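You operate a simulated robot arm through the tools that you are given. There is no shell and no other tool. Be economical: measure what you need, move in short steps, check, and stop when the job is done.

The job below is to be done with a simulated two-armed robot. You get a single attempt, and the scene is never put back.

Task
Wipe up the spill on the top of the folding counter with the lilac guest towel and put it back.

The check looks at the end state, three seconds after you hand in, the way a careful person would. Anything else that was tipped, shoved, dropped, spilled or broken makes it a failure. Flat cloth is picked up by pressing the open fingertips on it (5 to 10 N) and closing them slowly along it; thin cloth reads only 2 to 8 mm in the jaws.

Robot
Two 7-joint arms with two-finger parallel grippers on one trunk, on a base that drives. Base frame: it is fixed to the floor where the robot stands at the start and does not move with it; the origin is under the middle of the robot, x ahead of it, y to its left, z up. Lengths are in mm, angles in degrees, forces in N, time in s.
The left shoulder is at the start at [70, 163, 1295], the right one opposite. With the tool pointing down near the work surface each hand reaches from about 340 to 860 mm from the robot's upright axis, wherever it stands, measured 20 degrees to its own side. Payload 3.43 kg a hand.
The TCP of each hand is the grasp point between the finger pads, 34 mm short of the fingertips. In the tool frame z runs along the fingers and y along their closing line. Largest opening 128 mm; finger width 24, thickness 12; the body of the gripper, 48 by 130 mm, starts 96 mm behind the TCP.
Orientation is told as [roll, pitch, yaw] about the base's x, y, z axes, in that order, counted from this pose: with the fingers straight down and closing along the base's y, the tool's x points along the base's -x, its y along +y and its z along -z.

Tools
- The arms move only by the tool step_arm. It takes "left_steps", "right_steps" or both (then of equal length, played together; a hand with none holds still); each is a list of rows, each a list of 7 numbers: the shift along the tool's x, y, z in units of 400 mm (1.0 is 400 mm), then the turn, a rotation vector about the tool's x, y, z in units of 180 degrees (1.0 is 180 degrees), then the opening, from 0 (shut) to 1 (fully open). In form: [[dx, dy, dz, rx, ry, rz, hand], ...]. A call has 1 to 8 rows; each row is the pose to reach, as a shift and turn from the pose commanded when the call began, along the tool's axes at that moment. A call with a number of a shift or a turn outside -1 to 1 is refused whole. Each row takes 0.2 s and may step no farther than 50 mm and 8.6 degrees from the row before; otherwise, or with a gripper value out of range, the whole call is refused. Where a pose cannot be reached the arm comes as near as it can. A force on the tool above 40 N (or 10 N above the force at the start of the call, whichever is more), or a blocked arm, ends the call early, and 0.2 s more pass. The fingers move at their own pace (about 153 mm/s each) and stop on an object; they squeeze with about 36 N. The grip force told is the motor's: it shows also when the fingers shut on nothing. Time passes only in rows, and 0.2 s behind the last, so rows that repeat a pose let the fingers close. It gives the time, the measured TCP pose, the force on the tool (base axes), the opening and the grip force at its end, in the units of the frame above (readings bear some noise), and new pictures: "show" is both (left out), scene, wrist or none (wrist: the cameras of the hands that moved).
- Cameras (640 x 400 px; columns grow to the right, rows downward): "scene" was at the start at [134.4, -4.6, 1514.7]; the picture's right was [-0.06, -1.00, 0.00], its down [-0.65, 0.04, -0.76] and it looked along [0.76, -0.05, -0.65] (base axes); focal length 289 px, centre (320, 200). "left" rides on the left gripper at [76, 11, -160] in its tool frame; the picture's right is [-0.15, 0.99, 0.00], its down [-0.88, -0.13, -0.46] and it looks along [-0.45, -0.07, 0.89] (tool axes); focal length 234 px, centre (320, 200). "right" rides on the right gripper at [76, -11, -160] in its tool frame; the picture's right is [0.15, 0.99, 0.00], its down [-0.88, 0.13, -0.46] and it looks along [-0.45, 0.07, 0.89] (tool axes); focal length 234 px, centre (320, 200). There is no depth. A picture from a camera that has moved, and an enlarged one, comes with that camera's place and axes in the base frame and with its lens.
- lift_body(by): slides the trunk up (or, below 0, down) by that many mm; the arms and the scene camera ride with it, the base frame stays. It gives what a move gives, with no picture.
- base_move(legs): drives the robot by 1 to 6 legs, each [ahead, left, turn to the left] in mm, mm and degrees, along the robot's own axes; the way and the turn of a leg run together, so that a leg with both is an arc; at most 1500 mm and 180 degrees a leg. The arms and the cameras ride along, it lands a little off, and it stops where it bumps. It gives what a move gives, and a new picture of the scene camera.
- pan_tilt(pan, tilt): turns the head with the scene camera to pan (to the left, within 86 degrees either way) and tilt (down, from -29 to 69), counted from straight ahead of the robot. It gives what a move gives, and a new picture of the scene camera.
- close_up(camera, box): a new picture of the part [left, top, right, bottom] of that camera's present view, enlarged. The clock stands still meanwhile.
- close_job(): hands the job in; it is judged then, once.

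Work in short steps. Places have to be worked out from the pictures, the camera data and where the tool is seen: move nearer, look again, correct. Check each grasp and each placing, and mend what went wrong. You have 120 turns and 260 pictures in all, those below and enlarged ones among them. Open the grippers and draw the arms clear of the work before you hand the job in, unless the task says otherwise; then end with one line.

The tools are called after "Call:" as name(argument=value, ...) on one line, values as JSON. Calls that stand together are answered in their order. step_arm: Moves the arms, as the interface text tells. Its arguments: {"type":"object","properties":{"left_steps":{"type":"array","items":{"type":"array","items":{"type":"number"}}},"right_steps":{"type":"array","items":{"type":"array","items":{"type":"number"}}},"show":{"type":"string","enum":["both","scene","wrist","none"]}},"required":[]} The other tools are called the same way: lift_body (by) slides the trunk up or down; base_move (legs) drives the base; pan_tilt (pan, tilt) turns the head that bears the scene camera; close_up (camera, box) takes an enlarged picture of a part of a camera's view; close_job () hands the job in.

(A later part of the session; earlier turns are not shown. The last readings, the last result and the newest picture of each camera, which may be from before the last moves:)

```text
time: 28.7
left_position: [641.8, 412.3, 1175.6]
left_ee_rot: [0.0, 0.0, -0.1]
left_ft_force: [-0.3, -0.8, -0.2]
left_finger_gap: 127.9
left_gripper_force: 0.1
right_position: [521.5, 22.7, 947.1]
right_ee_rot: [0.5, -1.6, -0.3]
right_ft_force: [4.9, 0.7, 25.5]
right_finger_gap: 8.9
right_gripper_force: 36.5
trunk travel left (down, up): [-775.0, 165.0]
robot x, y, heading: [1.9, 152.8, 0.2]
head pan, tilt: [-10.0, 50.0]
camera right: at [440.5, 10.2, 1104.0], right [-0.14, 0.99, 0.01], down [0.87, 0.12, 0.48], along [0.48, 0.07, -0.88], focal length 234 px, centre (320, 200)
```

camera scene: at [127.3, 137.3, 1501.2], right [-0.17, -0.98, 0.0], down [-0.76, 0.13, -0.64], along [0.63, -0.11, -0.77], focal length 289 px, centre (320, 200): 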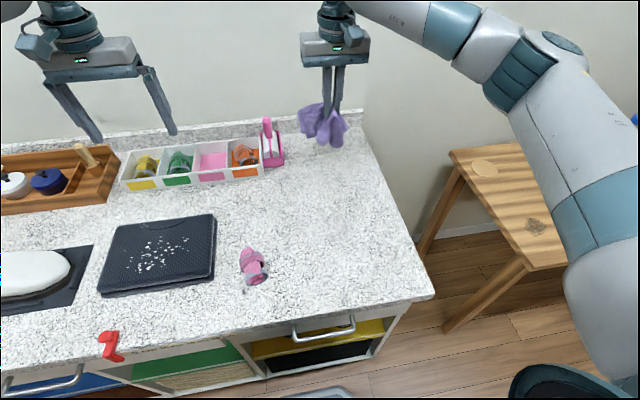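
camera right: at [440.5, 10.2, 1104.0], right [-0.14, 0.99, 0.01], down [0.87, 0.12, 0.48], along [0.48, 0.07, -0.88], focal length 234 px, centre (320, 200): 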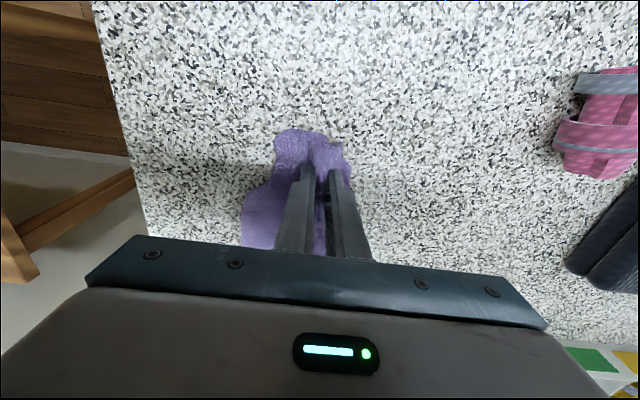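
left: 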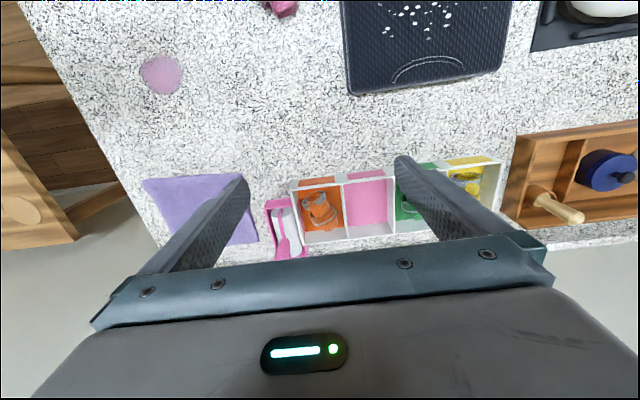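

Pressing firmly enough; I'll ease off slightly and scrub a zigzag over the patch.

Call:
step_arm(right_steps=[[0.05, -0.05, -0.004, 0, 0, 0, 0], [-0.06, -0.05, -0.004, 0, 0, 0, 0], [-0.08, 0.0, -0.004, 0, 0, 0, 0], [0.04, 0.0, -0.004, 0, 0, 0, 0], [0.06, 0.07, -0.004, 0, 0, 0, 0], [-0.05, 0.07, -0.004, 0, 0, 0, 0], [-0.08, -0.02, -0.004, 0, 0, 0, 0], [0.03, -0.02, -0.004, 0, 0, 0, 0]], show="none")

Call:
step_arm(right_steps=[[-0.1, 0.05, 0, 0, 0, 0, 0], [-0.1, -0.05, 0, 0, 0, 0, 0], [-0.07, 0.05, 0, 0, 0, 0, 0], [-0.04, -0.05, 0, 0, 0, 0, 0], [-0.01, 0.06, 0, 0, 0, 0, 0], [0.02, -0.05, 0, 0, 0, 0, 0], [0.05, 0.06, 0, 0, 0, 0, 0], [0.05, -0.04, 0, 0, 0, 0, 0]], show="none")

Call:
step_arm(right_steps=[[0, 0, -0.1, 0, 0, 0, 0], [0, 0, -0.2, 0, 0, 0, 0], [-0.05, 0, -0.29, 0, 0, 0, 0], [-0.12, 0, -0.36, 0, 0, 0, 0], [-0.2, 0, -0.43, 0, 0, 0, 0], [-0.3, 0, -0.46, 0, 0, 0, 0], [-0.4, 0, -0.46, 0, 0, 0, 0], [-0.5, 0, -0.46, 0, 0, 0, 0]])

Call:
close_up(camera="scene", box=[260, 170, 420, 270])

```text
time: 30.5
left_position: [642.5, 411.1, 1174.7]
left_ee_rot: [0.1, -0.1, 0.0]
left_ft_force: [-0.7, 0.6, 0.2]
left_finger_gap: 128.1
left_gripper_force: 0.0
right_position: [509.1, 12.7, 947.8]
right_ee_rot: [0.4, -1.4, -0.2]
right_ft_force: [3.7, -4.2, 18.5]
right_finger_gap: 9.3
right_gripper_force: 36.2
trunk travel left (down, up): [-775.0, 165.0]
robot x, y, heading: [-2.9, 149.0, -0.0]
head pan, tilt: [-10.0, 50.0]
```

```text
time: 32.3
left_position: [641.6, 413.1, 1174.6]
left_ee_rot: [-0.1, -0.1, 0.1]
left_ft_force: [-1.3, -0.2, 0.4]
left_finger_gap: 128.3
left_gripper_force: 0.0
right_position: [487.2, -1.5, 945.7]
right_ee_rot: [0.6, -1.4, -0.1]
right_ft_force: [1.5, 6.2, 22.8]
right_finger_gap: 9.0
right_gripper_force: 35.8
trunk travel left (down, up): [-775.0, 165.0]
robot x, y, heading: [2.5, 150.8, 0.1]
head pan, tilt: [-10.0, 50.0]
```

```text
time: 34.1
left_position: [645.3, 411.0, 1174.9]
left_ee_rot: [0.1, 0.1, 0.1]
left_ft_force: [-1.3, 0.6, -0.7]
left_finger_gap: 127.8
left_gripper_force: 0.1
right_position: [687.2, -3.9, 1133.7]
right_ee_rot: [0.4, -1.2, -0.1]
right_ft_force: [-0.6, -0.4, 0.2]
right_finger_gap: 9.0
right_gripper_force: 36.0
trunk travel left (down, up): [-775.0, 165.0]
robot x, y, heading: [-3.6, 148.8, -0.0]
head pan, tilt: [-10.0, 50.0]
camera scene: at [127.0, 137.0, 1501.3], right [-0.17, -0.98, 0.0], down [-0.76, 0.13, -0.64], along [0.63, -0.11, -0.77], focal length 289 px, centre (320, 200)
camera right: at [606.6, -16.5, 1291.9], right [-0.14, 0.99, 0.0], down [0.87, 0.12, 0.47], along [0.47, 0.07, -0.88], focal length 234 px, centre (320, 200)
```

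scene: 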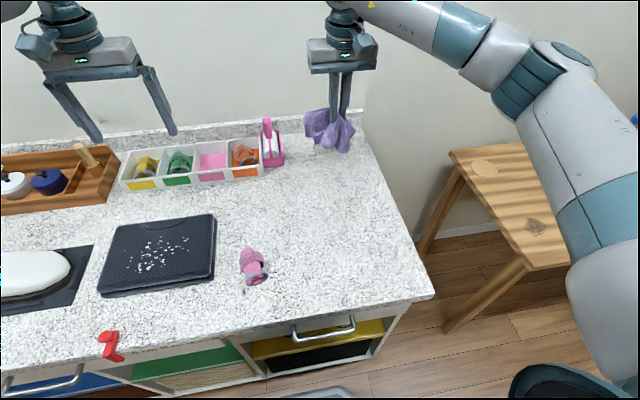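
right: 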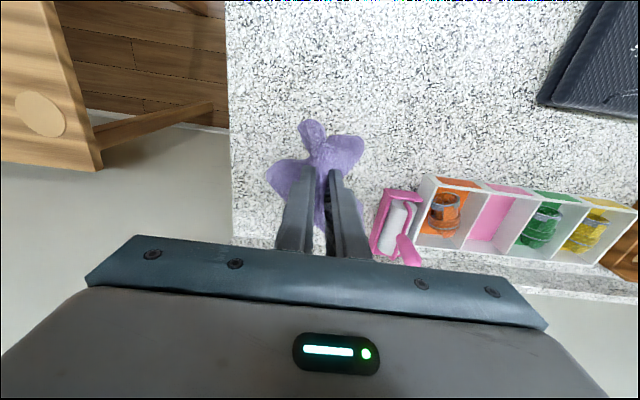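

```text
4.00 times, centred on (340, 220) of scene
camera zoom: at [127.0, 137.0, 1501.3], right [-0.17, -0.98, 0.0], down [-0.76, 0.13, -0.64], along [0.63, -0.11, -0.77], focal length 1157 px, centre (240, 120)
```

zoom: 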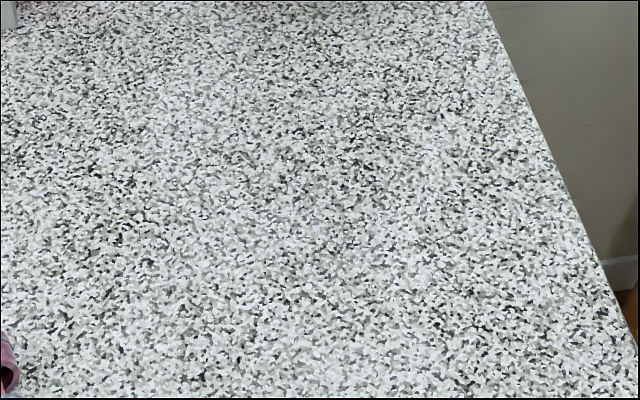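

The patch is gone. Now I'll lay the towel back: reach over the far edge of its old footprint, let it touch down, then draw back while lowering.

Call:
step_arm(right_steps=[[-0.1, 0.01, 0.0, 0, 0, 0, 0], [-0.2, 0.02, 0.03, 0, 0, 0, 0], [-0.3, 0.03, 0.08, 0, 0, 0, 0], [-0.37, 0.03, 0.13, 0, 0, 0, 0], [-0.395, 0.03, 0.172, 0, 0, 0, 0], [-0.395, 0.03, 0.172, 0, 0, 0, 0]])

Call:
close_up(camera="scene", box=[240, 60, 400, 200])

Call:
close_up(camera="scene", box=[210, 230, 300, 310])

```text
time: 35.5
left_position: [646.1, 409.2, 1173.3]
left_ee_rot: [0.1, -0.1, 0.0]
left_ft_force: [-1.4, 0.0, -0.1]
left_finger_gap: 127.9
left_gripper_force: 0.1
right_position: [837.2, 4.4, 1066.6]
right_ee_rot: [0.5, -1.2, 0.0]
right_ft_force: [-0.1, -0.1, 0.0]
right_finger_gap: 8.9
right_gripper_force: 36.0
right hand out of reach, approached as far as the arm can: row 5, 6
trunk travel left (down, up): [-775.0, 165.0]
robot x, y, heading: [1.9, 146.6, -0.0]
head pan, tilt: [-10.0, 50.0]
camera scene: at [126.0, 134.6, 1501.4], right [-0.17, -0.98, 0.0], down [-0.75, 0.13, -0.64], along [0.63, -0.11, -0.77], focal length 289 px, centre (320, 200)
camera right: at [757.3, -8.7, 1224.0], right [-0.14, 0.99, 0.01], down [0.87, 0.12, 0.48], along [0.47, 0.07, -0.88], focal length 234 px, centre (320, 200)
```

scene: 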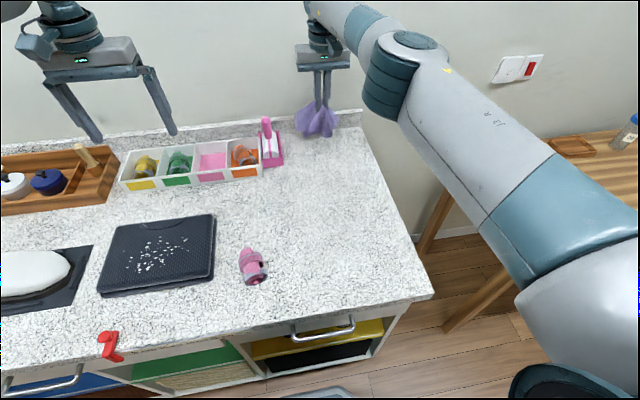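
right: 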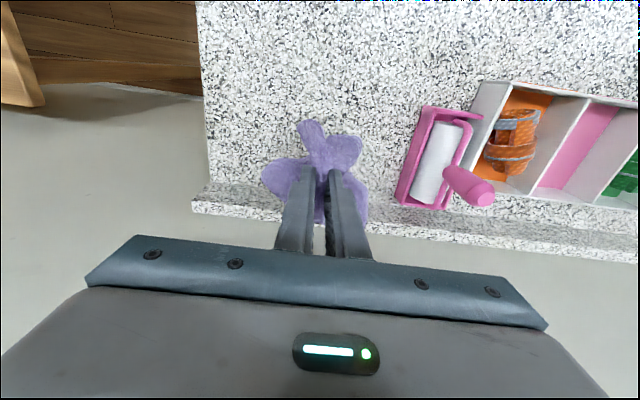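

```text
2.86 times, centred on (320, 130) of scene
camera zoom: at [126.0, 134.6, 1501.4], right [-0.17, -0.98, 0.0], down [-0.75, 0.13, -0.64], along [0.63, -0.11, -0.77], focal length 827 px, centre (320, 400)
```

zoom: 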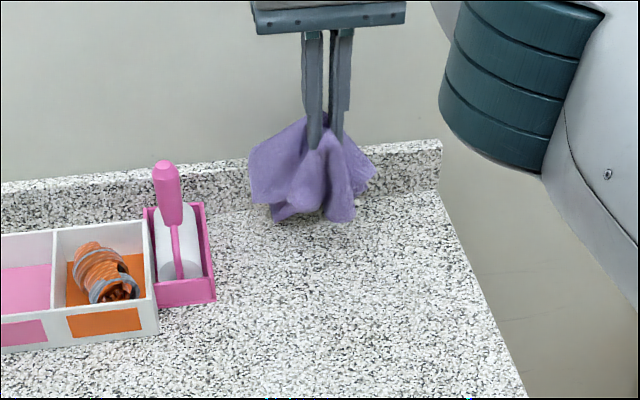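

```text
5.00 times, centred on (255, 270) of scene
camera zoom: at [126.0, 134.6, 1501.4], right [-0.17, -0.98, 0.0], down [-0.75, 0.13, -0.64], along [0.63, -0.11, -0.77], focal length 1447 px, centre (645, -150)
```

zoom: 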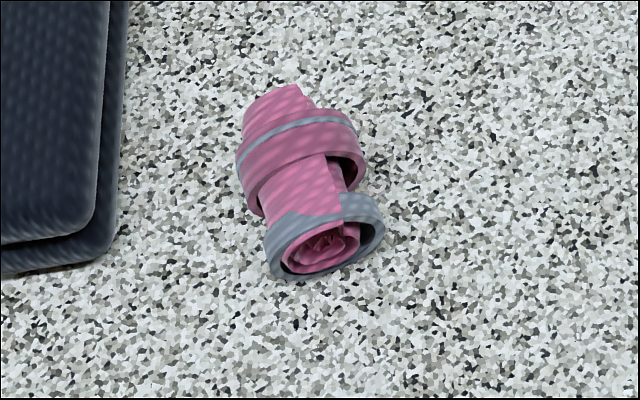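

Nothing else has been disturbed. Now I'll lower while drawing back towards x≈750.

Call:
step_arm(right_steps=[[0.01, 0, 0.08, 0, 0, 0, 0], [0.03, 0, 0.15, 0, 0, 0, 0], [0.08, 0, 0.2, 0, 0, 0, 0], [0.13, 0, 0.24, 0, 0, 0, 0], [0.18, 0, 0.27, 0, 0, 0, 0], [0.23, 0, 0.285, 0, 0, 0, 0], [0.26, 0, 0.29, 0, 0, 0, 0]])

Call:
close_up(camera="scene", box=[240, 80, 400, 220])

```text
time: 37.1
left_position: [644.3, 411.2, 1174.6]
left_ee_rot: [0.0, 0.0, -0.1]
left_ft_force: [-0.2, 0.4, -1.2]
left_finger_gap: 128.1
left_gripper_force: 0.0
right_position: [736.1, 7.1, 948.1]
right_ee_rot: [0.5, -1.3, -0.3]
right_ft_force: [1.5, 0.9, 7.4]
right_finger_gap: 9.0
right_gripper_force: 35.8
trunk travel left (down, up): [-775.0, 165.0]
robot x, y, heading: [4.6, 150.8, -0.2]
head pan, tilt: [-10.0, 50.0]
camera scene: at [125.2, 136.3, 1501.6], right [-0.17, -0.98, 0.0], down [-0.75, 0.13, -0.64], along [0.63, -0.11, -0.77], focal length 289 px, centre (320, 200)
camera right: at [655.5, -5.6, 1106.5], right [-0.14, 0.99, 0.01], down [0.87, 0.12, 0.48], along [0.47, 0.07, -0.88], focal length 234 px, centre (320, 200)
```

scene: 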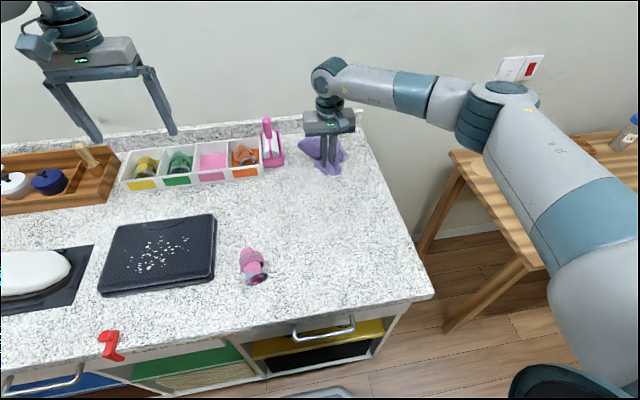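
right: 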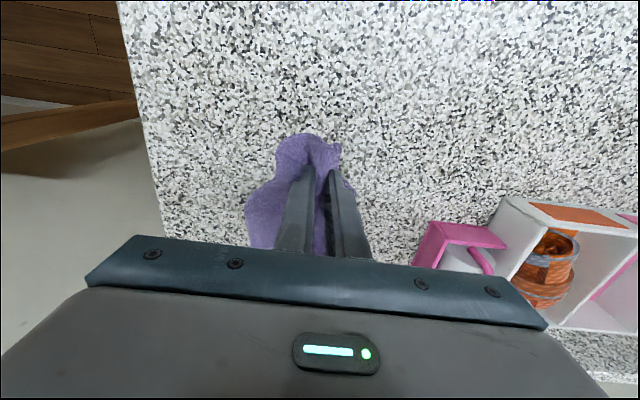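

```text
2.86 times, centred on (320, 150) of scene
camera zoom: at [125.2, 136.3, 1501.6], right [-0.17, -0.98, 0.0], down [-0.75, 0.13, -0.64], along [0.63, -0.11, -0.77], focal length 827 px, centre (320, 343)
```

zoom: 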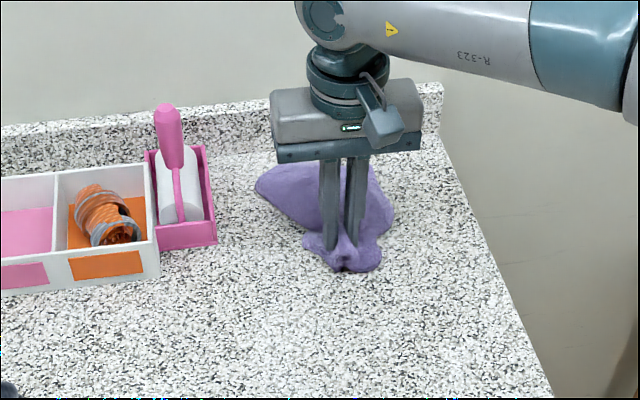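

The towel lies roughly in its place but bunched. I'll open the fingers slowly under light contact, which should spread it a bit, then lift and look.

Call:
step_arm(right_steps=[[0, 0, 0, 0, 0, 0, 0.1], [0, 0, 0, 0, 0, 0, 0.2], [0, 0, 0, 0, 0, 0, 0.3], [0, 0, 0, 0, 0, 0, 0.45], [0, 0, 0, 0, 0, 0, 0.6], [0, 0, -0.1, 0, 0, 0, 0.6], [0, 0, -0.2, 0, 0, 0, 0.6], [0.12, 0, -0.2, 0, 0, 0, 0.6]])

Call:
close_up(camera="scene", box=[240, 80, 400, 220])

```text
time: 38.9
left_position: [643.9, 410.6, 1175.6]
left_ee_rot: [0.0, 0.0, 0.0]
left_ft_force: [-0.4, -0.9, 0.5]
left_finger_gap: 128.1
left_gripper_force: 0.0
right_position: [685.8, 3.1, 1028.8]
right_ee_rot: [0.5, -1.3, -0.3]
right_ft_force: [-0.7, -0.1, -0.5]
right_finger_gap: 77.1
right_gripper_force: 0.0
trunk travel left (down, up): [-775.0, 165.0]
robot x, y, heading: [3.3, 149.1, -0.3]
head pan, tilt: [-10.0, 50.0]
camera scene: at [124.7, 133.9, 1501.5], right [-0.17, -0.98, 0.0], down [-0.75, 0.13, -0.64], along [0.63, -0.11, -0.77], focal length 289 px, centre (320, 200)
camera right: at [605.8, -10.0, 1185.8], right [-0.14, 0.99, 0.01], down [0.87, 0.12, 0.48], along [0.47, 0.07, -0.88], focal length 234 px, centre (320, 200)
```

scene: 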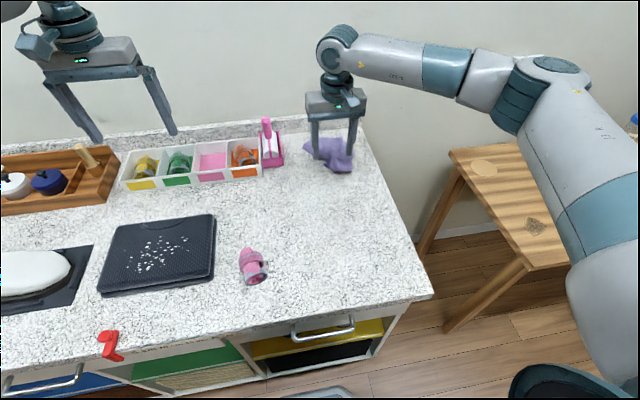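
right: 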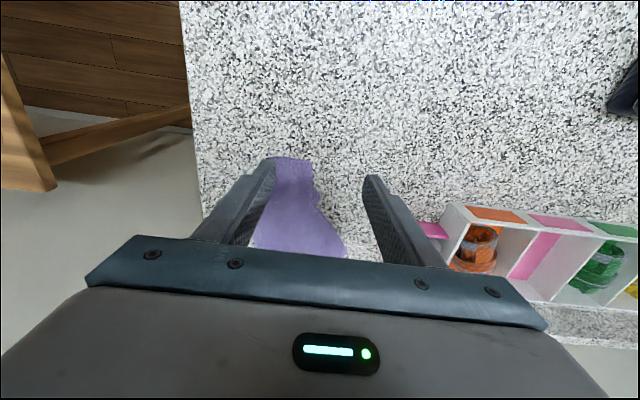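

```text
2.86 times, centred on (320, 150) of scene
camera zoom: at [124.7, 133.9, 1501.5], right [-0.17, -0.98, 0.0], down [-0.75, 0.13, -0.64], along [0.63, -0.11, -0.77], focal length 827 px, centre (320, 343)
```

zoom: 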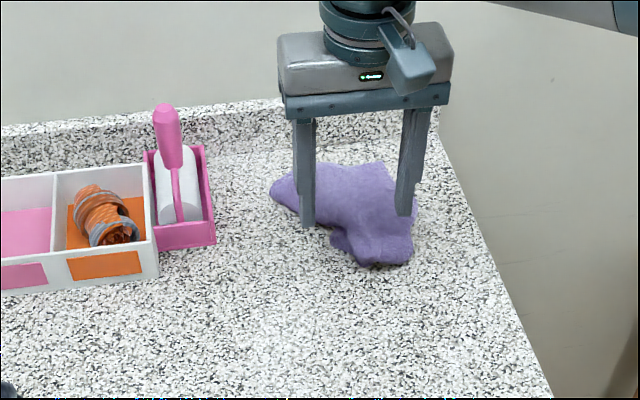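

The towel shifted right a bit and is crumpled. I'll move the hand away to see it fully.

Call:
step_arm(right_steps=[[0.1, 0, -0.05, 0, 0, 0, 0.5], [0.2, 0, -0.1, 0, 0, 0, 0.5], [0.3, 0, -0.15, 0, 0, 0, 0.5]])

Call:
close_up(camera="scene", box=[240, 80, 400, 220])

```text
time: 39.7
left_position: [644.3, 411.2, 1174.1]
left_ee_rot: [0.1, 0.0, -0.1]
left_ft_force: [-0.1, 0.6, 1.0]
left_finger_gap: 128.0
left_gripper_force: 0.1
right_position: [565.4, 4.4, 1083.6]
right_ee_rot: [0.4, -1.3, -0.3]
right_ft_force: [-0.9, 0.3, 0.0]
right_finger_gap: 63.9
right_gripper_force: 0.2
trunk travel left (down, up): [-775.0, 165.0]
robot x, y, heading: [1.2, 150.0, 0.0]
head pan, tilt: [-10.0, 50.0]
camera scene: at [125.5, 136.6, 1501.4], right [-0.17, -0.98, 0.0], down [-0.75, 0.13, -0.64], along [0.63, -0.11, -0.77], focal length 289 px, centre (320, 200)
camera right: at [484.2, -7.8, 1241.3], right [-0.14, 0.99, 0.0], down [0.87, 0.12, 0.48], along [0.47, 0.07, -0.88], focal length 234 px, centre (320, 200)
```

scene: 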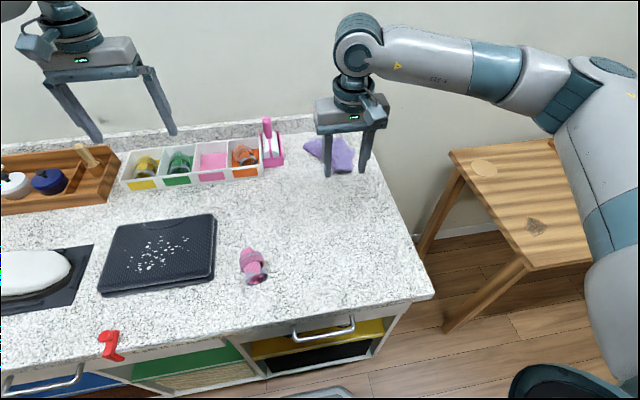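
right: 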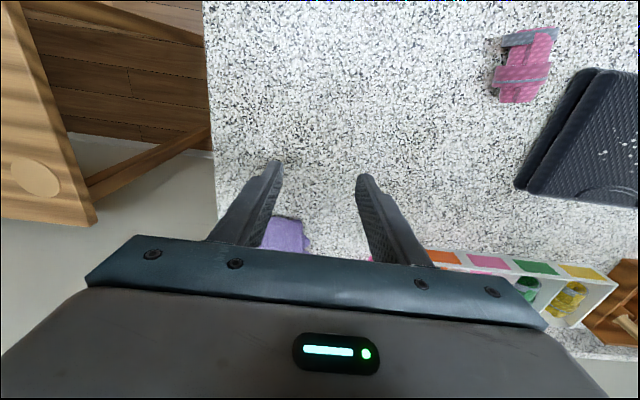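

```text
2.86 times, centred on (320, 150) of scene
camera zoom: at [125.5, 136.6, 1501.4], right [-0.17, -0.98, 0.0], down [-0.75, 0.13, -0.64], along [0.63, -0.11, -0.77], focal length 827 px, centre (320, 343)
```

zoom: 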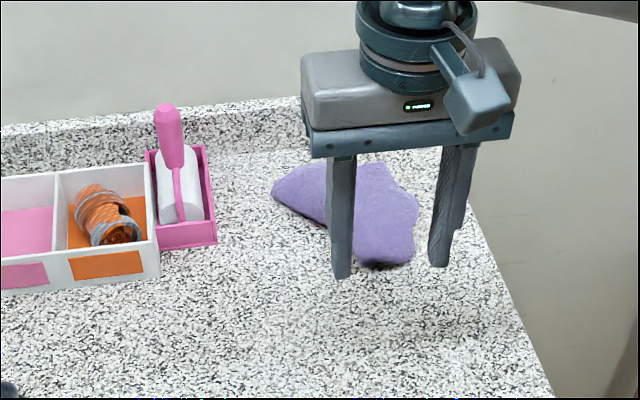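

The towel is within its old footprint but partly folded. I'll move the hand aside to the right for an unobstructed view.

Call:
step_arm(right_steps=[[0.1, -0.05, -0.03, 0, 0, 0, 0.5], [0.18, -0.1, -0.06, 0, 0, 0, 0.5], [0.25, -0.18, -0.06, 0, 0, 0, 0.5], [0.3, -0.28, -0.06, 0, 0, 0, 0.5]], show="none")

Call:
close_up(camera="scene", box=[270, 100, 390, 200])

```text
time: 40.7
left_position: [643.1, 409.4, 1176.5]
left_ee_rot: [0.1, -0.1, 0.1]
left_ft_force: [-0.1, 0.1, -0.1]
left_finger_gap: 128.0
left_gripper_force: 0.0
right_position: [442.1, -110.0, 1105.4]
right_ee_rot: [0.6, -1.3, -0.1]
right_ft_force: [0.5, -0.1, 0.0]
right_finger_gap: 64.3
right_gripper_force: 0.0
trunk travel left (down, up): [-775.0, 165.0]
robot x, y, heading: [0.7, 149.6, 0.0]
head pan, tilt: [-10.0, 50.0]
```

```text
4.00 times, centred on (330, 150) of scene
camera zoom: at [123.8, 133.1, 1501.6], right [-0.17, -0.98, 0.0], down [-0.75, 0.13, -0.64], along [0.63, -0.11, -0.77], focal length 1157 px, centre (280, 400)
```

zoom: 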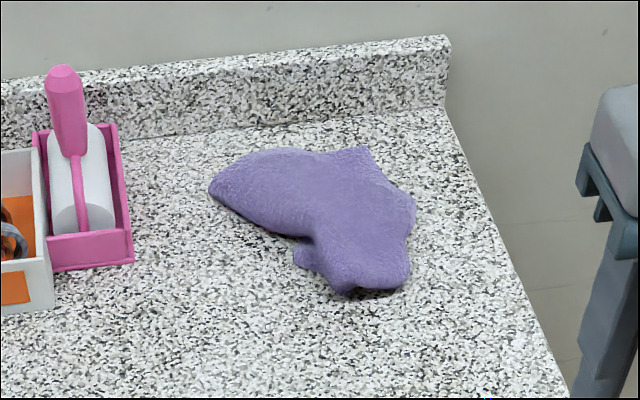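

The near-left corner is folded under, with its tip peeking out near [758, 8]. I'll approach with closed fingers to see it close and then try to draw it out by pressing and dragging.

Call:
step_arm(right_steps=[[-0.08, 0.037, 0.0, 0, 0, 0, 0.3], [-0.16, 0.074, 0.03, 0, 0, 0, 0.3], [-0.24, 0.11, 0.07, 0, 0, 0, 0.0], [-0.32, 0.147, 0.1, 0, 0, 0, 0], [-0.4, 0.184, 0.14, 0, 0, 0, 0], [-0.48, 0.22, 0.17, 0, 0, 0, 0], [-0.56, 0.257, 0.2, 0, 0, 0, 0], [-0.645, 0.3, 0.23, 0, 0, 0, 0]])

Call:
close_up(camera="right", box=[200, 100, 440, 250])

```text
time: 42.5
left_position: [646.8, 413.0, 1173.1]
left_ee_rot: [0.0, 0.0, 0.0]
left_ft_force: [0.5, 1.1, 0.0]
left_finger_gap: 128.2
left_gripper_force: 0.0
right_position: [706.5, 13.6, 1018.1]
right_ee_rot: [0.4, -1.3, -0.1]
right_ft_force: [-0.7, 0.0, 0.0]
right_finger_gap: 0.0
right_gripper_force: 33.0
trunk travel left (down, up): [-775.0, 165.0]
robot x, y, heading: [-3.1, 147.2, 0.2]
head pan, tilt: [-10.0, 50.0]
camera scene: at [127.4, 137.9, 1501.2], right [-0.17, -0.98, 0.0], down [-0.76, 0.13, -0.64], along [0.63, -0.11, -0.77], focal length 289 px, centre (320, 200)
camera right: at [626.9, 1.9, 1177.4], right [-0.14, 0.99, 0.0], down [0.87, 0.12, 0.47], along [0.47, 0.07, -0.88], focal length 234 px, centre (320, 200)
```

scene: 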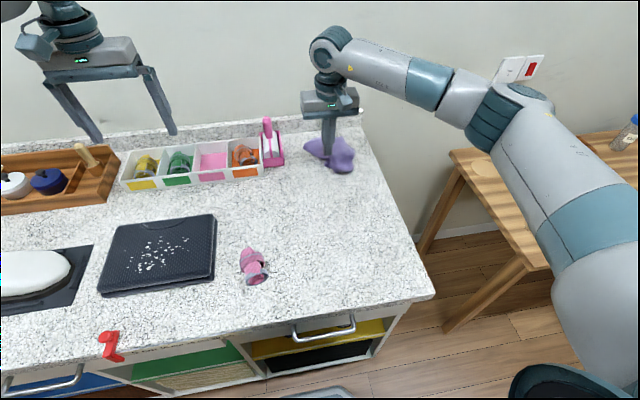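
right: 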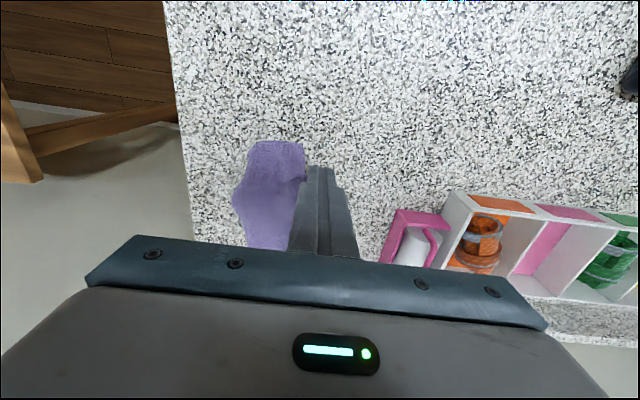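

```text
2.67 times, centred on (320, 175) of right
camera zoom: at [626.9, 1.9, 1177.4], right [-0.14, 0.99, 0.0], down [0.87, 0.12, 0.47], along [0.47, 0.07, -0.88], focal length 624 px, centre (320, 267)
```

zoom: 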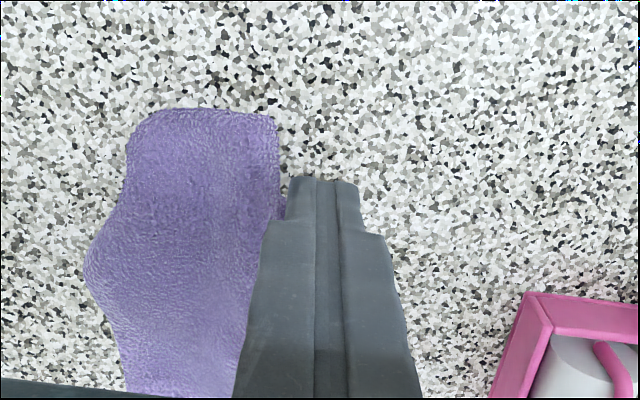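

The peeking tip is at about [746, 4]. I'll bring the closed fingertips down on it at [749, 9].

Call:
step_arm(right_steps=[[-0.08, -0.009, 0.04, 0, 0, 0, 0], [-0.11, -0.011, 0.13, 0, 0, 0, 0], [-0.11, -0.011, 0.17, 0, 0, 0, 0], [-0.11, -0.011, 0.18, 0, 0, 0, 0], [-0.11, -0.011, 0.188, 0, 0, 0, 0]], show="wrist")

Call:
close_up(camera="scene", box=[270, 100, 390, 200])

```text
time: 43.7
left_position: [643.6, 410.6, 1173.8]
left_ee_rot: [0.0, 0.0, 0.0]
left_ft_force: [-0.3, 0.4, -0.4]
left_finger_gap: 128.2
left_gripper_force: 0.1
right_position: [751.1, 10.1, 946.9]
right_ee_rot: [0.5, -1.3, -0.2]
right_ft_force: [0.4, 0.6, 5.7]
right_finger_gap: 0.2
right_gripper_force: 33.3
trunk travel left (down, up): [-775.0, 165.0]
robot x, y, heading: [0.3, 148.6, 0.3]
head pan, tilt: [-10.0, 50.0]
camera right: at [669.8, -2.7, 1105.5], right [-0.14, 0.99, 0.01], down [0.87, 0.12, 0.48], along [0.47, 0.07, -0.88], focal length 234 px, centre (320, 200)
```

right: 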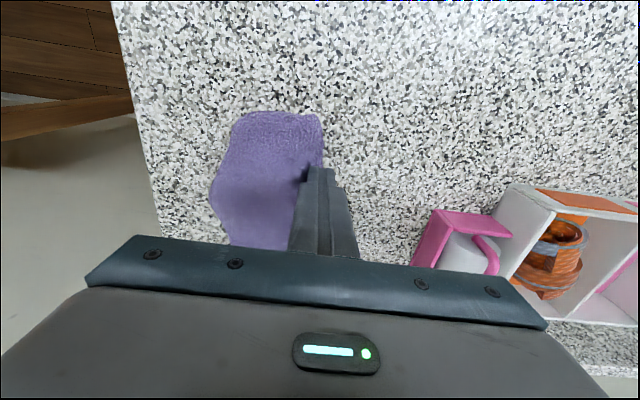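

```text
4.00 times, centred on (330, 150) of scene
camera zoom: at [125.0, 136.3, 1501.6], right [-0.17, -0.98, 0.0], down [-0.75, 0.13, -0.64], along [0.63, -0.11, -0.77], focal length 1157 px, centre (280, 400)
```

zoom: 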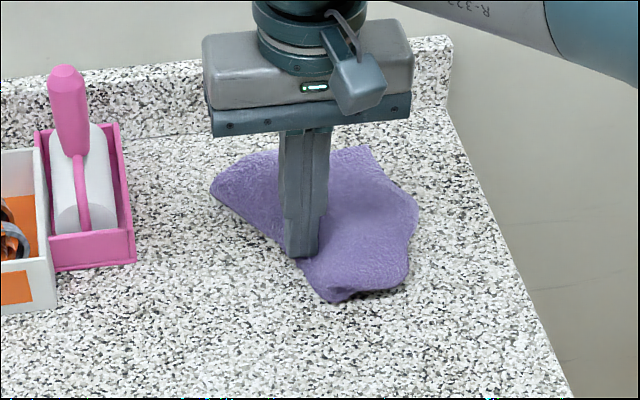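

Light contact (5.7 N). I'll drag the corner out to the near-left.

Call:
step_arm(right_steps=[[0.0, 0, 0.006, 0, 0, 0, 0], [0.01, 0.03, 0.006, 0, 0, 0, 0], [0.02, 0.06, 0.007, 0, 0, 0, 0], [0.03, 0.09, 0.008, 0, 0, 0, 0], [0.04, 0.12, 0.009, 0, 0, 0, 0], [0.05, 0.15, 0.01, 0, 0, 0, 0], [0.06, 0.18, 0.01, 0, 0, 0, 0]], show="wrist")

Call:
close_up(camera="scene", box=[270, 100, 390, 200])

```text
time: 45.3
left_position: [644.6, 410.4, 1174.8]
left_ee_rot: [-0.1, 0.0, 0.0]
left_ft_force: [0.6, 0.2, -0.3]
left_finger_gap: 127.8
left_gripper_force: 0.0
right_position: [725.6, 83.1, 941.1]
right_ee_rot: [0.3, -1.1, 0.0]
right_ft_force: [0.2, 1.6, 0.3]
right_finger_gap: 0.0
right_gripper_force: 33.0
trunk travel left (down, up): [-775.0, 165.0]
robot x, y, heading: [2.5, 148.4, 0.1]
head pan, tilt: [-10.0, 50.0]
camera right: at [646.0, 69.8, 1099.2], right [-0.14, 0.99, 0.0], down [0.87, 0.12, 0.47], along [0.47, 0.07, -0.88], focal length 234 px, centre (320, 200)
```

right: 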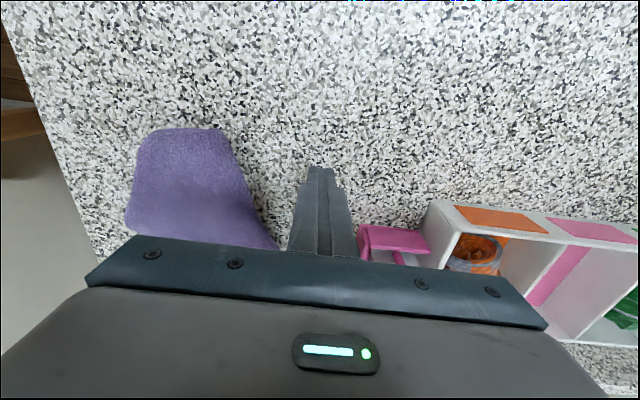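

```text
4.00 times, centred on (330, 150) of scene
camera zoom: at [125.9, 136.6, 1501.4], right [-0.17, -0.98, 0.0], down [-0.75, 0.13, -0.64], along [0.63, -0.11, -0.77], focal length 1157 px, centre (280, 400)
```

zoom: 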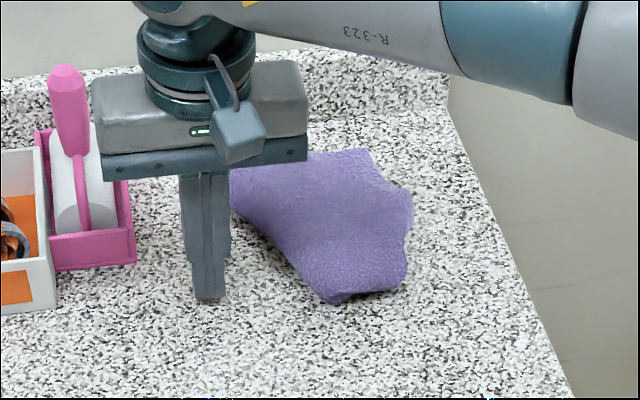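

The edge straightened, though a small corner still looks tucked. I'll lift away and look at the overall lie of the towel.

Call:
step_arm(right_steps=[[0, 0, -0.1, 0, 0, 0, 0], [0.1, -0.03, -0.16, 0, 0, 0, 0.3], [0.2, -0.1, -0.22, 0, 0, 0, 0.5], [0.3, -0.15, -0.26, 0, 0, 0, 0.5], [0.4, -0.2, -0.3, 0, 0, 0, 0.5], [0.5, -0.25, -0.33, 0, 0, 0, 0.5], [0.6, -0.3, -0.36, 0, 0, 0, 0.5], [0.66, -0.38, -0.38, 0, 0, 0, 0.5]], show="scene")

Call:
close_up(camera="scene", box=[270, 100, 390, 200])

```text
refused: row 3 steps farther than a row can; nothing moved
```

```text
4.00 times, centred on (330, 150) of scene
camera zoom: at [125.9, 136.6, 1501.4], right [-0.17, -0.98, 0.0], down [-0.75, 0.13, -0.64], along [0.63, -0.11, -0.77], focal length 1157 px, centre (280, 400)
```

zoom: 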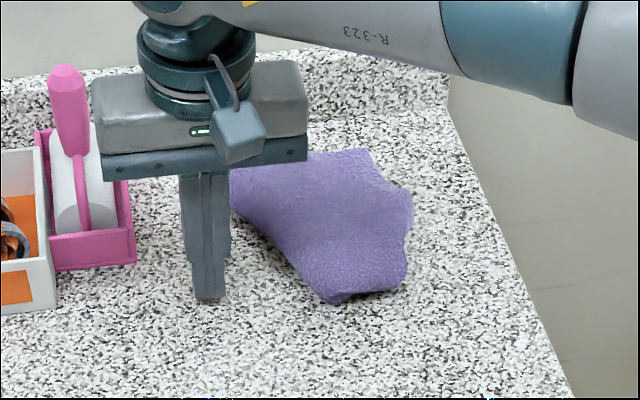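

One row was too long; I'll repeat with shorter steps.

Call:
step_arm(right_steps=[[0, 0, -0.1, 0, 0, 0, 0], [0.08, -0.03, -0.16, 0, 0, 0, 0.3], [0.16, -0.08, -0.2, 0, 0, 0, 0.5], [0.24, -0.13, -0.24, 0, 0, 0, 0.5], [0.33, -0.18, -0.27, 0, 0, 0, 0.5], [0.42, -0.23, -0.3, 0, 0, 0, 0.5], [0.51, -0.28, -0.33, 0, 0, 0, 0.5], [0.6, -0.33, -0.35, 0, 0, 0, 0.5]], show="scene")

Call:
close_up(camera="scene", box=[270, 100, 390, 200])

```text
time: 47.1
left_position: [644.2, 410.3, 1175.4]
left_ee_rot: [0.1, 0.1, 0.1]
left_ft_force: [-0.4, 0.1, 0.2]
left_finger_gap: 128.0
left_gripper_force: 0.1
right_position: [483.7, -53.3, 1077.4]
right_ee_rot: [0.5, -1.3, -0.1]
right_ft_force: [-0.1, -0.2, 0.0]
right_finger_gap: 64.0
right_gripper_force: 0.0
trunk travel left (down, up): [-775.0, 165.0]
robot x, y, heading: [3.2, 145.8, 0.2]
head pan, tilt: [-10.0, 50.0]
camera scene: at [124.5, 134.8, 1501.5], right [-0.17, -0.98, 0.0], down [-0.75, 0.13, -0.64], along [0.63, -0.11, -0.77], focal length 289 px, centre (320, 200)
```

scene: 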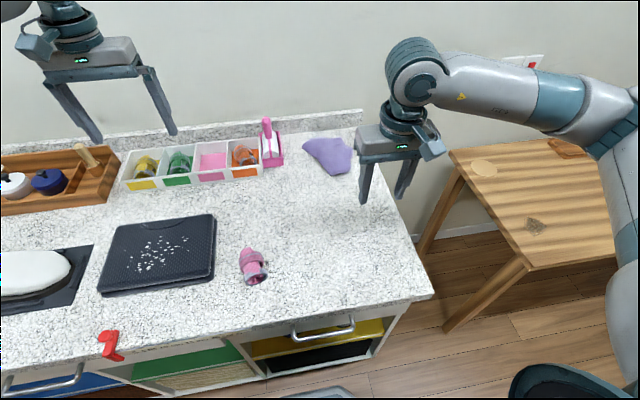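

```text
4.00 times, centred on (330, 150) of scene
camera zoom: at [124.5, 134.8, 1501.5], right [-0.17, -0.98, 0.0], down [-0.75, 0.13, -0.64], along [0.63, -0.11, -0.77], focal length 1157 px, centre (280, 400)
```

zoom: 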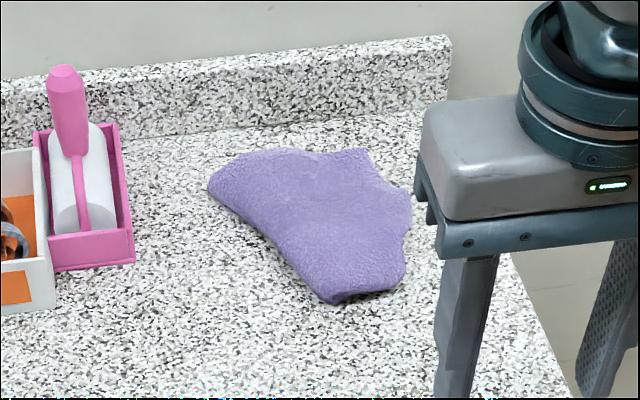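

Position is good, but a sizeable corner is folded under. I have ample budget, so I'll try to spread it: first drag the towel nearer by its near-right lobe, where there is room to work.

Call:
step_arm(right_steps=[[-0.1, 0.01, 0.0, 0, 0, 0, 0.4], [-0.2, 0.02, 0.03, 0, 0, 0, 0.4], [-0.3, 0.03, 0.07, 0, 0, 0, 0.4], [-0.4, 0.038, 0.1, 0, 0, 0, 0.4], [-0.5, 0.038, 0.14, 0, 0, 0, 0.4], [-0.59, 0.038, 0.18, 0, 0, 0, 0.4], [-0.633, 0.038, 0.25, 0, 0, 0, 0.4], [-0.633, 0.038, 0.31, 0, 0, 0, 0.4]], show="both")

```text
time: 48.9
left_position: [645.5, 410.4, 1173.3]
left_ee_rot: [0.0, 0.0, -0.1]
left_ft_force: [-0.3, -1.2, -0.4]
left_finger_gap: 127.9
left_gripper_force: 0.0
right_position: [739.2, -37.3, 957.2]
right_ee_rot: [0.5, -1.3, -0.1]
right_ft_force: [0.3, -0.1, 1.8]
right_finger_gap: 51.1
right_gripper_force: 0.0
trunk travel left (down, up): [-775.0, 165.0]
robot x, y, heading: [3.0, 148.0, -0.3]
head pan, tilt: [-10.0, 50.0]
camera scene: at [126.0, 135.7, 1501.4], right [-0.17, -0.98, 0.0], down [-0.75, 0.13, -0.64], along [0.63, -0.11, -0.77], focal length 289 px, centre (320, 200)
camera right: at [659.5, -49.6, 1115.0], right [-0.14, 0.99, 0.01], down [0.87, 0.12, 0.48], along [0.47, 0.07, -0.88], focal length 234 px, centre (320, 200)
```

scene: 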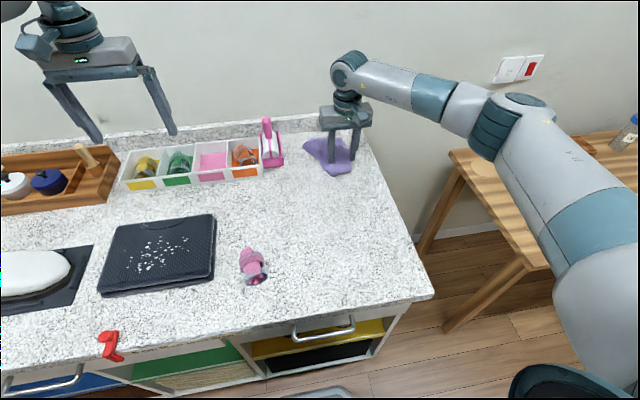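
right: 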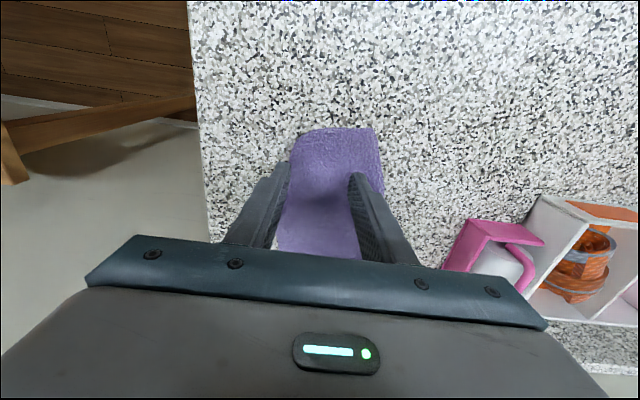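

Contact is beginning. I'll press a little and close slowly on the lobe.

Call:
step_arm(right_steps=[[0, 0, 0.012, 0, 0, 0, 0.4], [0, 0, 0.02, 0, 0, 0, 0.33], [0, 0, 0.024, 0, 0, 0, 0.26], [0, 0, 0.024, 0, 0, 0, 0.18], [0, 0, 0.024, 0, 0, 0, 0.1], [0, 0, 0.024, 0, 0, 0, 0.0], [0, 0, 0.024, 0, 0, 0, 0.0], [0, 0, 0.0, 0, 0, 0, 0.0]], show="wrist")

```text
time: 50.7
left_position: [645.1, 411.7, 1174.0]
left_ee_rot: [0.1, 0.1, 0.0]
left_ft_force: [-0.2, 0.2, 0.3]
left_finger_gap: 128.1
left_gripper_force: 0.1
right_position: [737.3, -36.6, 956.5]
right_ee_rot: [0.4, -1.2, -0.2]
right_ft_force: [1.2, -0.8, 0.6]
right_finger_gap: 11.7
right_gripper_force: 36.1
trunk travel left (down, up): [-775.0, 165.0]
robot x, y, heading: [-1.8, 149.8, -0.1]
head pan, tilt: [-10.0, 50.0]
camera right: at [658.7, -49.1, 1114.1], right [-0.14, 0.99, 0.0], down [0.87, 0.12, 0.47], along [0.47, 0.07, -0.88], focal length 234 px, centre (320, 200)
```

right: 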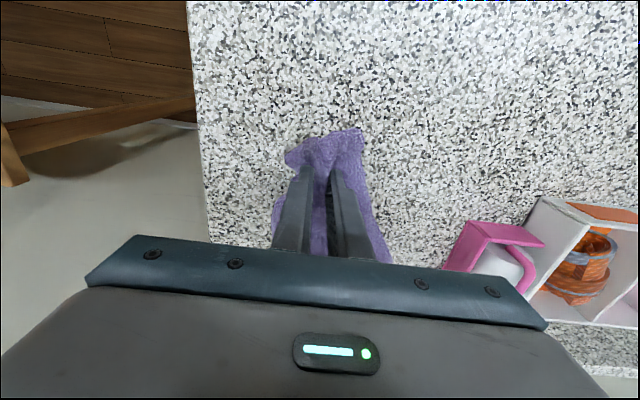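

Held. I'll drag it towards the robot to x≈545, keeping it on the surface.

Call:
step_arm(right_steps=[[0.05, 0.01, 0, 0, 0, 0, 0], [0.12, 0.02, 0, 0, 0, 0, 0], [0.19, 0.03, 0, 0, 0, 0, 0], [0.26, 0.04, 0, 0, 0, 0, 0], [0.33, 0.05, 0, 0, 0, 0, 0], [0.4, 0.06, 0, 0, 0, 0, 0], [0.48, 0.06, 0, 0, 0, 0, 0], [0.56, 0.06, 0, 0, 0, 0, 0]], show="both")

Call:
close_up(camera="scene", box=[270, 130, 430, 260])

```text
time: 52.5
left_position: [644.0, 410.8, 1173.8]
left_ee_rot: [0.0, 0.0, 0.0]
left_ft_force: [0.2, 0.1, 0.7]
left_finger_gap: 127.6
left_gripper_force: 0.1
right_position: [514.8, -12.1, 952.6]
right_ee_rot: [0.5, -1.3, -0.2]
right_ft_force: [0.5, 0.1, 1.4]
right_finger_gap: 11.6
right_gripper_force: 35.9
trunk travel left (down, up): [-775.0, 165.0]
robot x, y, heading: [1.6, 151.3, -0.1]
head pan, tilt: [-10.0, 50.0]
camera scene: at [125.1, 135.9, 1501.5], right [-0.17, -0.98, 0.0], down [-0.75, 0.13, -0.64], along [0.63, -0.11, -0.77], focal length 289 px, centre (320, 200)
camera right: at [434.4, -24.6, 1111.2], right [-0.14, 0.99, 0.01], down [0.87, 0.12, 0.48], along [0.47, 0.07, -0.88], focal length 234 px, centre (320, 200)
```

scene: 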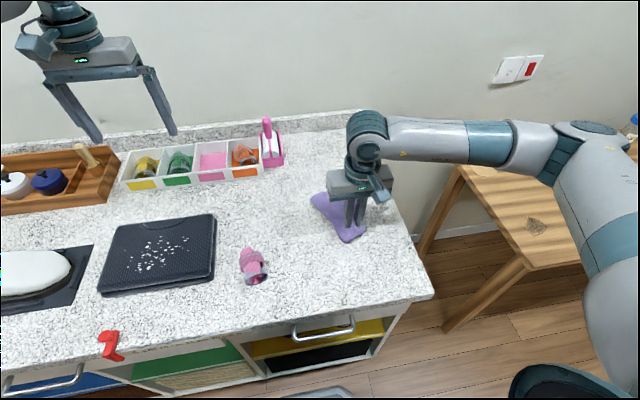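
right: 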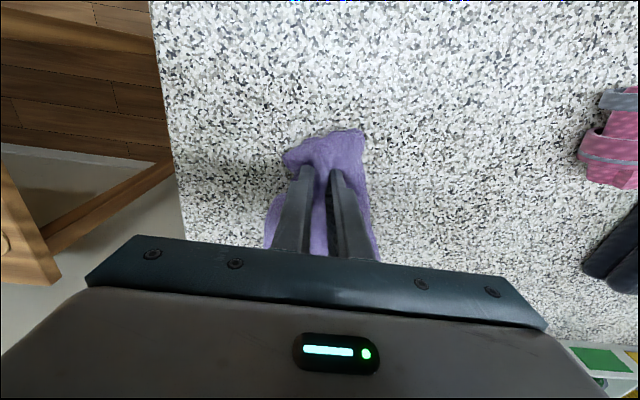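

```text
3.08 times, centred on (350, 195) of scene
camera zoom: at [125.1, 135.9, 1501.5], right [-0.17, -0.98, 0.0], down [-0.75, 0.13, -0.64], along [0.63, -0.11, -0.77], focal length 890 px, centre (228, 215)
```

zoom: 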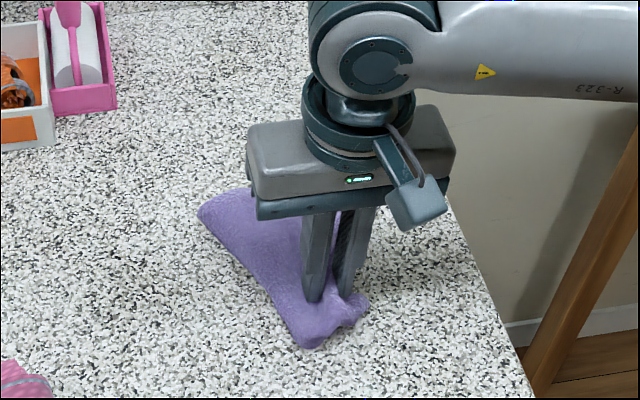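

Now I'll release with a small opening, lift straight up, and step aside to look.

Call:
step_arm(right_steps=[[0, 0, 0, 0, 0, 0, 0.12], [0, 0, 0, 0, 0, 0, 0.2], [0, 0, -0.1, 0, 0, 0, 0.2], [0, 0, -0.2, 0, 0, 0, 0.3], [0.03, -0.1, -0.24, 0, 0, 0, 0.3], [0.06, -0.2, -0.28, 0, 0, 0, 0.3], [0.1, -0.3, -0.3, 0, 0, 0, 0.3]], show="scene")

Call:
close_up(camera="scene", box=[270, 150, 410, 260])

```text
time: 54.1
left_position: [643.8, 410.5, 1174.4]
left_ee_rot: [0.1, 0.0, 0.1]
left_ft_force: [-0.5, -0.7, 0.2]
left_finger_gap: 127.9
left_gripper_force: 0.1
right_position: [471.1, -133.6, 1069.8]
right_ee_rot: [0.5, -1.2, 0.0]
right_ft_force: [-0.5, -0.2, 0.2]
right_finger_gap: 38.5
right_gripper_force: 0.1
trunk travel left (down, up): [-775.0, 165.0]
robot x, y, heading: [-1.0, 148.2, -0.1]
head pan, tilt: [-10.0, 50.0]
camera scene: at [124.6, 135.0, 1501.5], right [-0.17, -0.98, 0.0], down [-0.75, 0.13, -0.64], along [0.63, -0.11, -0.77], focal length 289 px, centre (320, 200)
```

scene: 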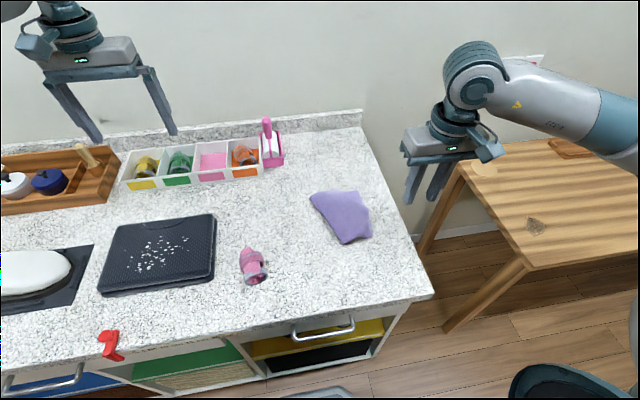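

```text
3.64 times, centred on (340, 205) of scene
camera zoom: at [124.6, 135.0, 1501.5], right [-0.17, -0.98, 0.0], down [-0.75, 0.13, -0.64], along [0.63, -0.11, -0.77], focal length 1052 px, centre (247, 182)
```

zoom: 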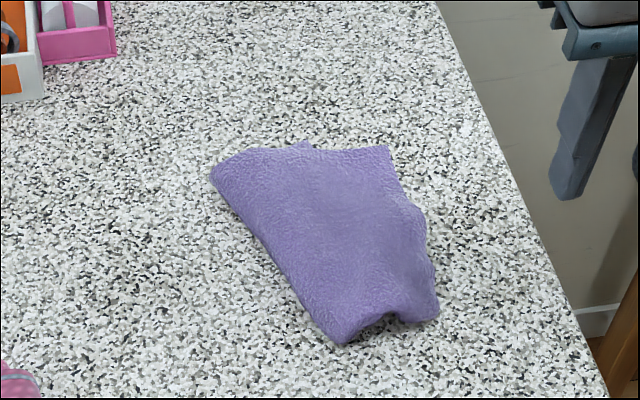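

Now I can read the fold: the left strip is tucked under, along a line from about [632, 72] to [477, 12]. The far-right corner (≈[638, −63]) is a single layer, so I'll grip it and turn it over to the left like a page.

Call:
step_arm(right_steps=[[-0.08, 0.05, 0.02, 0, 0, 0, 0.32], [-0.16, 0.1, 0.05, 0, 0, 0, 0.32], [-0.24, 0.15, 0.09, 0, 0, 0, 0.32], [-0.32, 0.2, 0.14, 0, 0, 0, 0.32], [-0.38, 0.225, 0.2, 0, 0, 0, 0.32], [-0.385, 0.225, 0.26, 0, 0, 0, 0.32]], show="both")

```text
time: 55.5
left_position: [645.4, 411.5, 1175.1]
left_ee_rot: [0.0, 0.0, 0.1]
left_ft_force: [1.0, -0.7, -0.8]
left_finger_gap: 128.3
left_gripper_force: 0.1
right_position: [629.1, -41.0, 971.6]
right_ee_rot: [0.5, -1.3, 0.0]
right_ft_force: [-1.4, 0.0, 0.3]
right_finger_gap: 40.9
right_gripper_force: 0.0
trunk travel left (down, up): [-775.0, 165.0]
robot x, y, heading: [-1.2, 147.7, -0.1]
head pan, tilt: [-10.0, 50.0]
camera scene: at [126.0, 135.5, 1501.4], right [-0.17, -0.98, 0.0], down [-0.75, 0.13, -0.64], along [0.63, -0.11, -0.77], focal length 289 px, centre (320, 200)
camera right: at [549.5, -53.2, 1129.4], right [-0.14, 0.99, 0.01], down [0.87, 0.12, 0.48], along [0.47, 0.07, -0.88], focal length 234 px, centre (320, 200)
```

scene: 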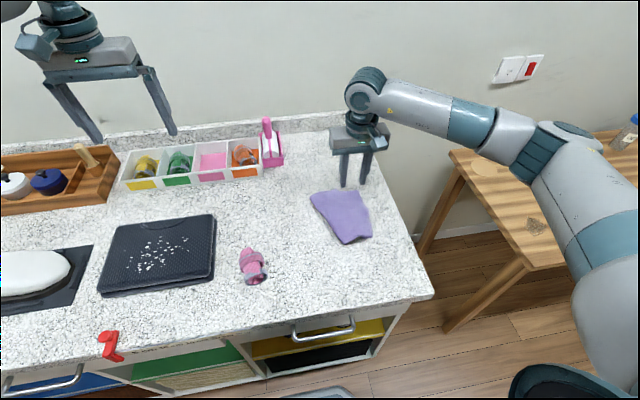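
right: 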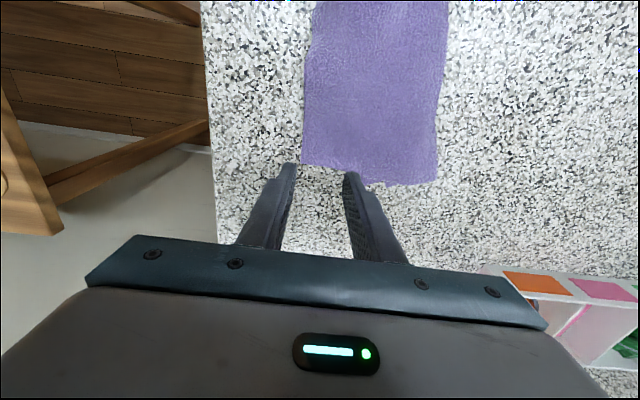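

Very useful view: the towel is a neat strip x≈477–634, y≈−60..84, with its left ~65 mm folded under. I'll pinch near the middle of the right edge, [562, −38].

Call:
step_arm(right_steps=[[0.08, 0.004, 0, 0, 0, 0, 0.32], [0.165, 0.0075, 0.0, 0, 0, 0, 0.32], [0.165, 0.0075, 0.04, 0, 0, 0, 0.32], [0.165, 0.0075, 0.055, 0, 0, 0, 0.32], [0.165, 0.0075, 0.063, 0, 0, 0, 0.32]], show="wrist")

```text
time: 56.7
left_position: [644.0, 411.1, 1175.6]
left_ee_rot: [0.0, -0.1, 0.0]
left_ft_force: [0.1, -0.6, -0.9]
left_finger_gap: 127.9
left_gripper_force: 0.0
right_position: [562.1, -36.7, 946.0]
right_ee_rot: [0.6, -1.2, -0.2]
right_ft_force: [0.3, 1.0, 3.3]
right_finger_gap: 40.8
right_gripper_force: 0.8
trunk travel left (down, up): [-775.0, 165.0]
robot x, y, heading: [4.0, 146.7, -0.1]
head pan, tilt: [-10.0, 50.0]
camera right: at [482.8, -49.7, 1103.4], right [-0.14, 0.99, 0.01], down [0.87, 0.12, 0.48], along [0.47, 0.07, -0.88], focal length 234 px, centre (320, 200)
```

right: 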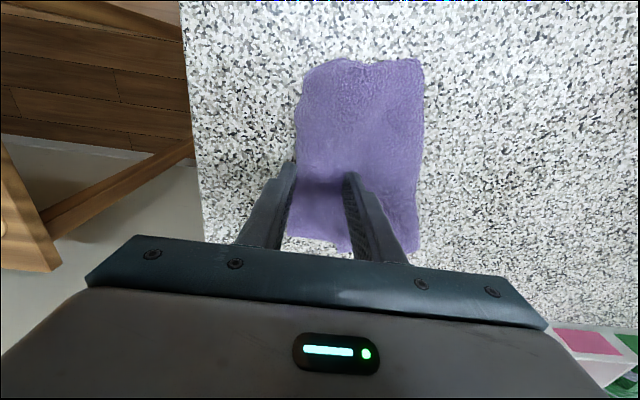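

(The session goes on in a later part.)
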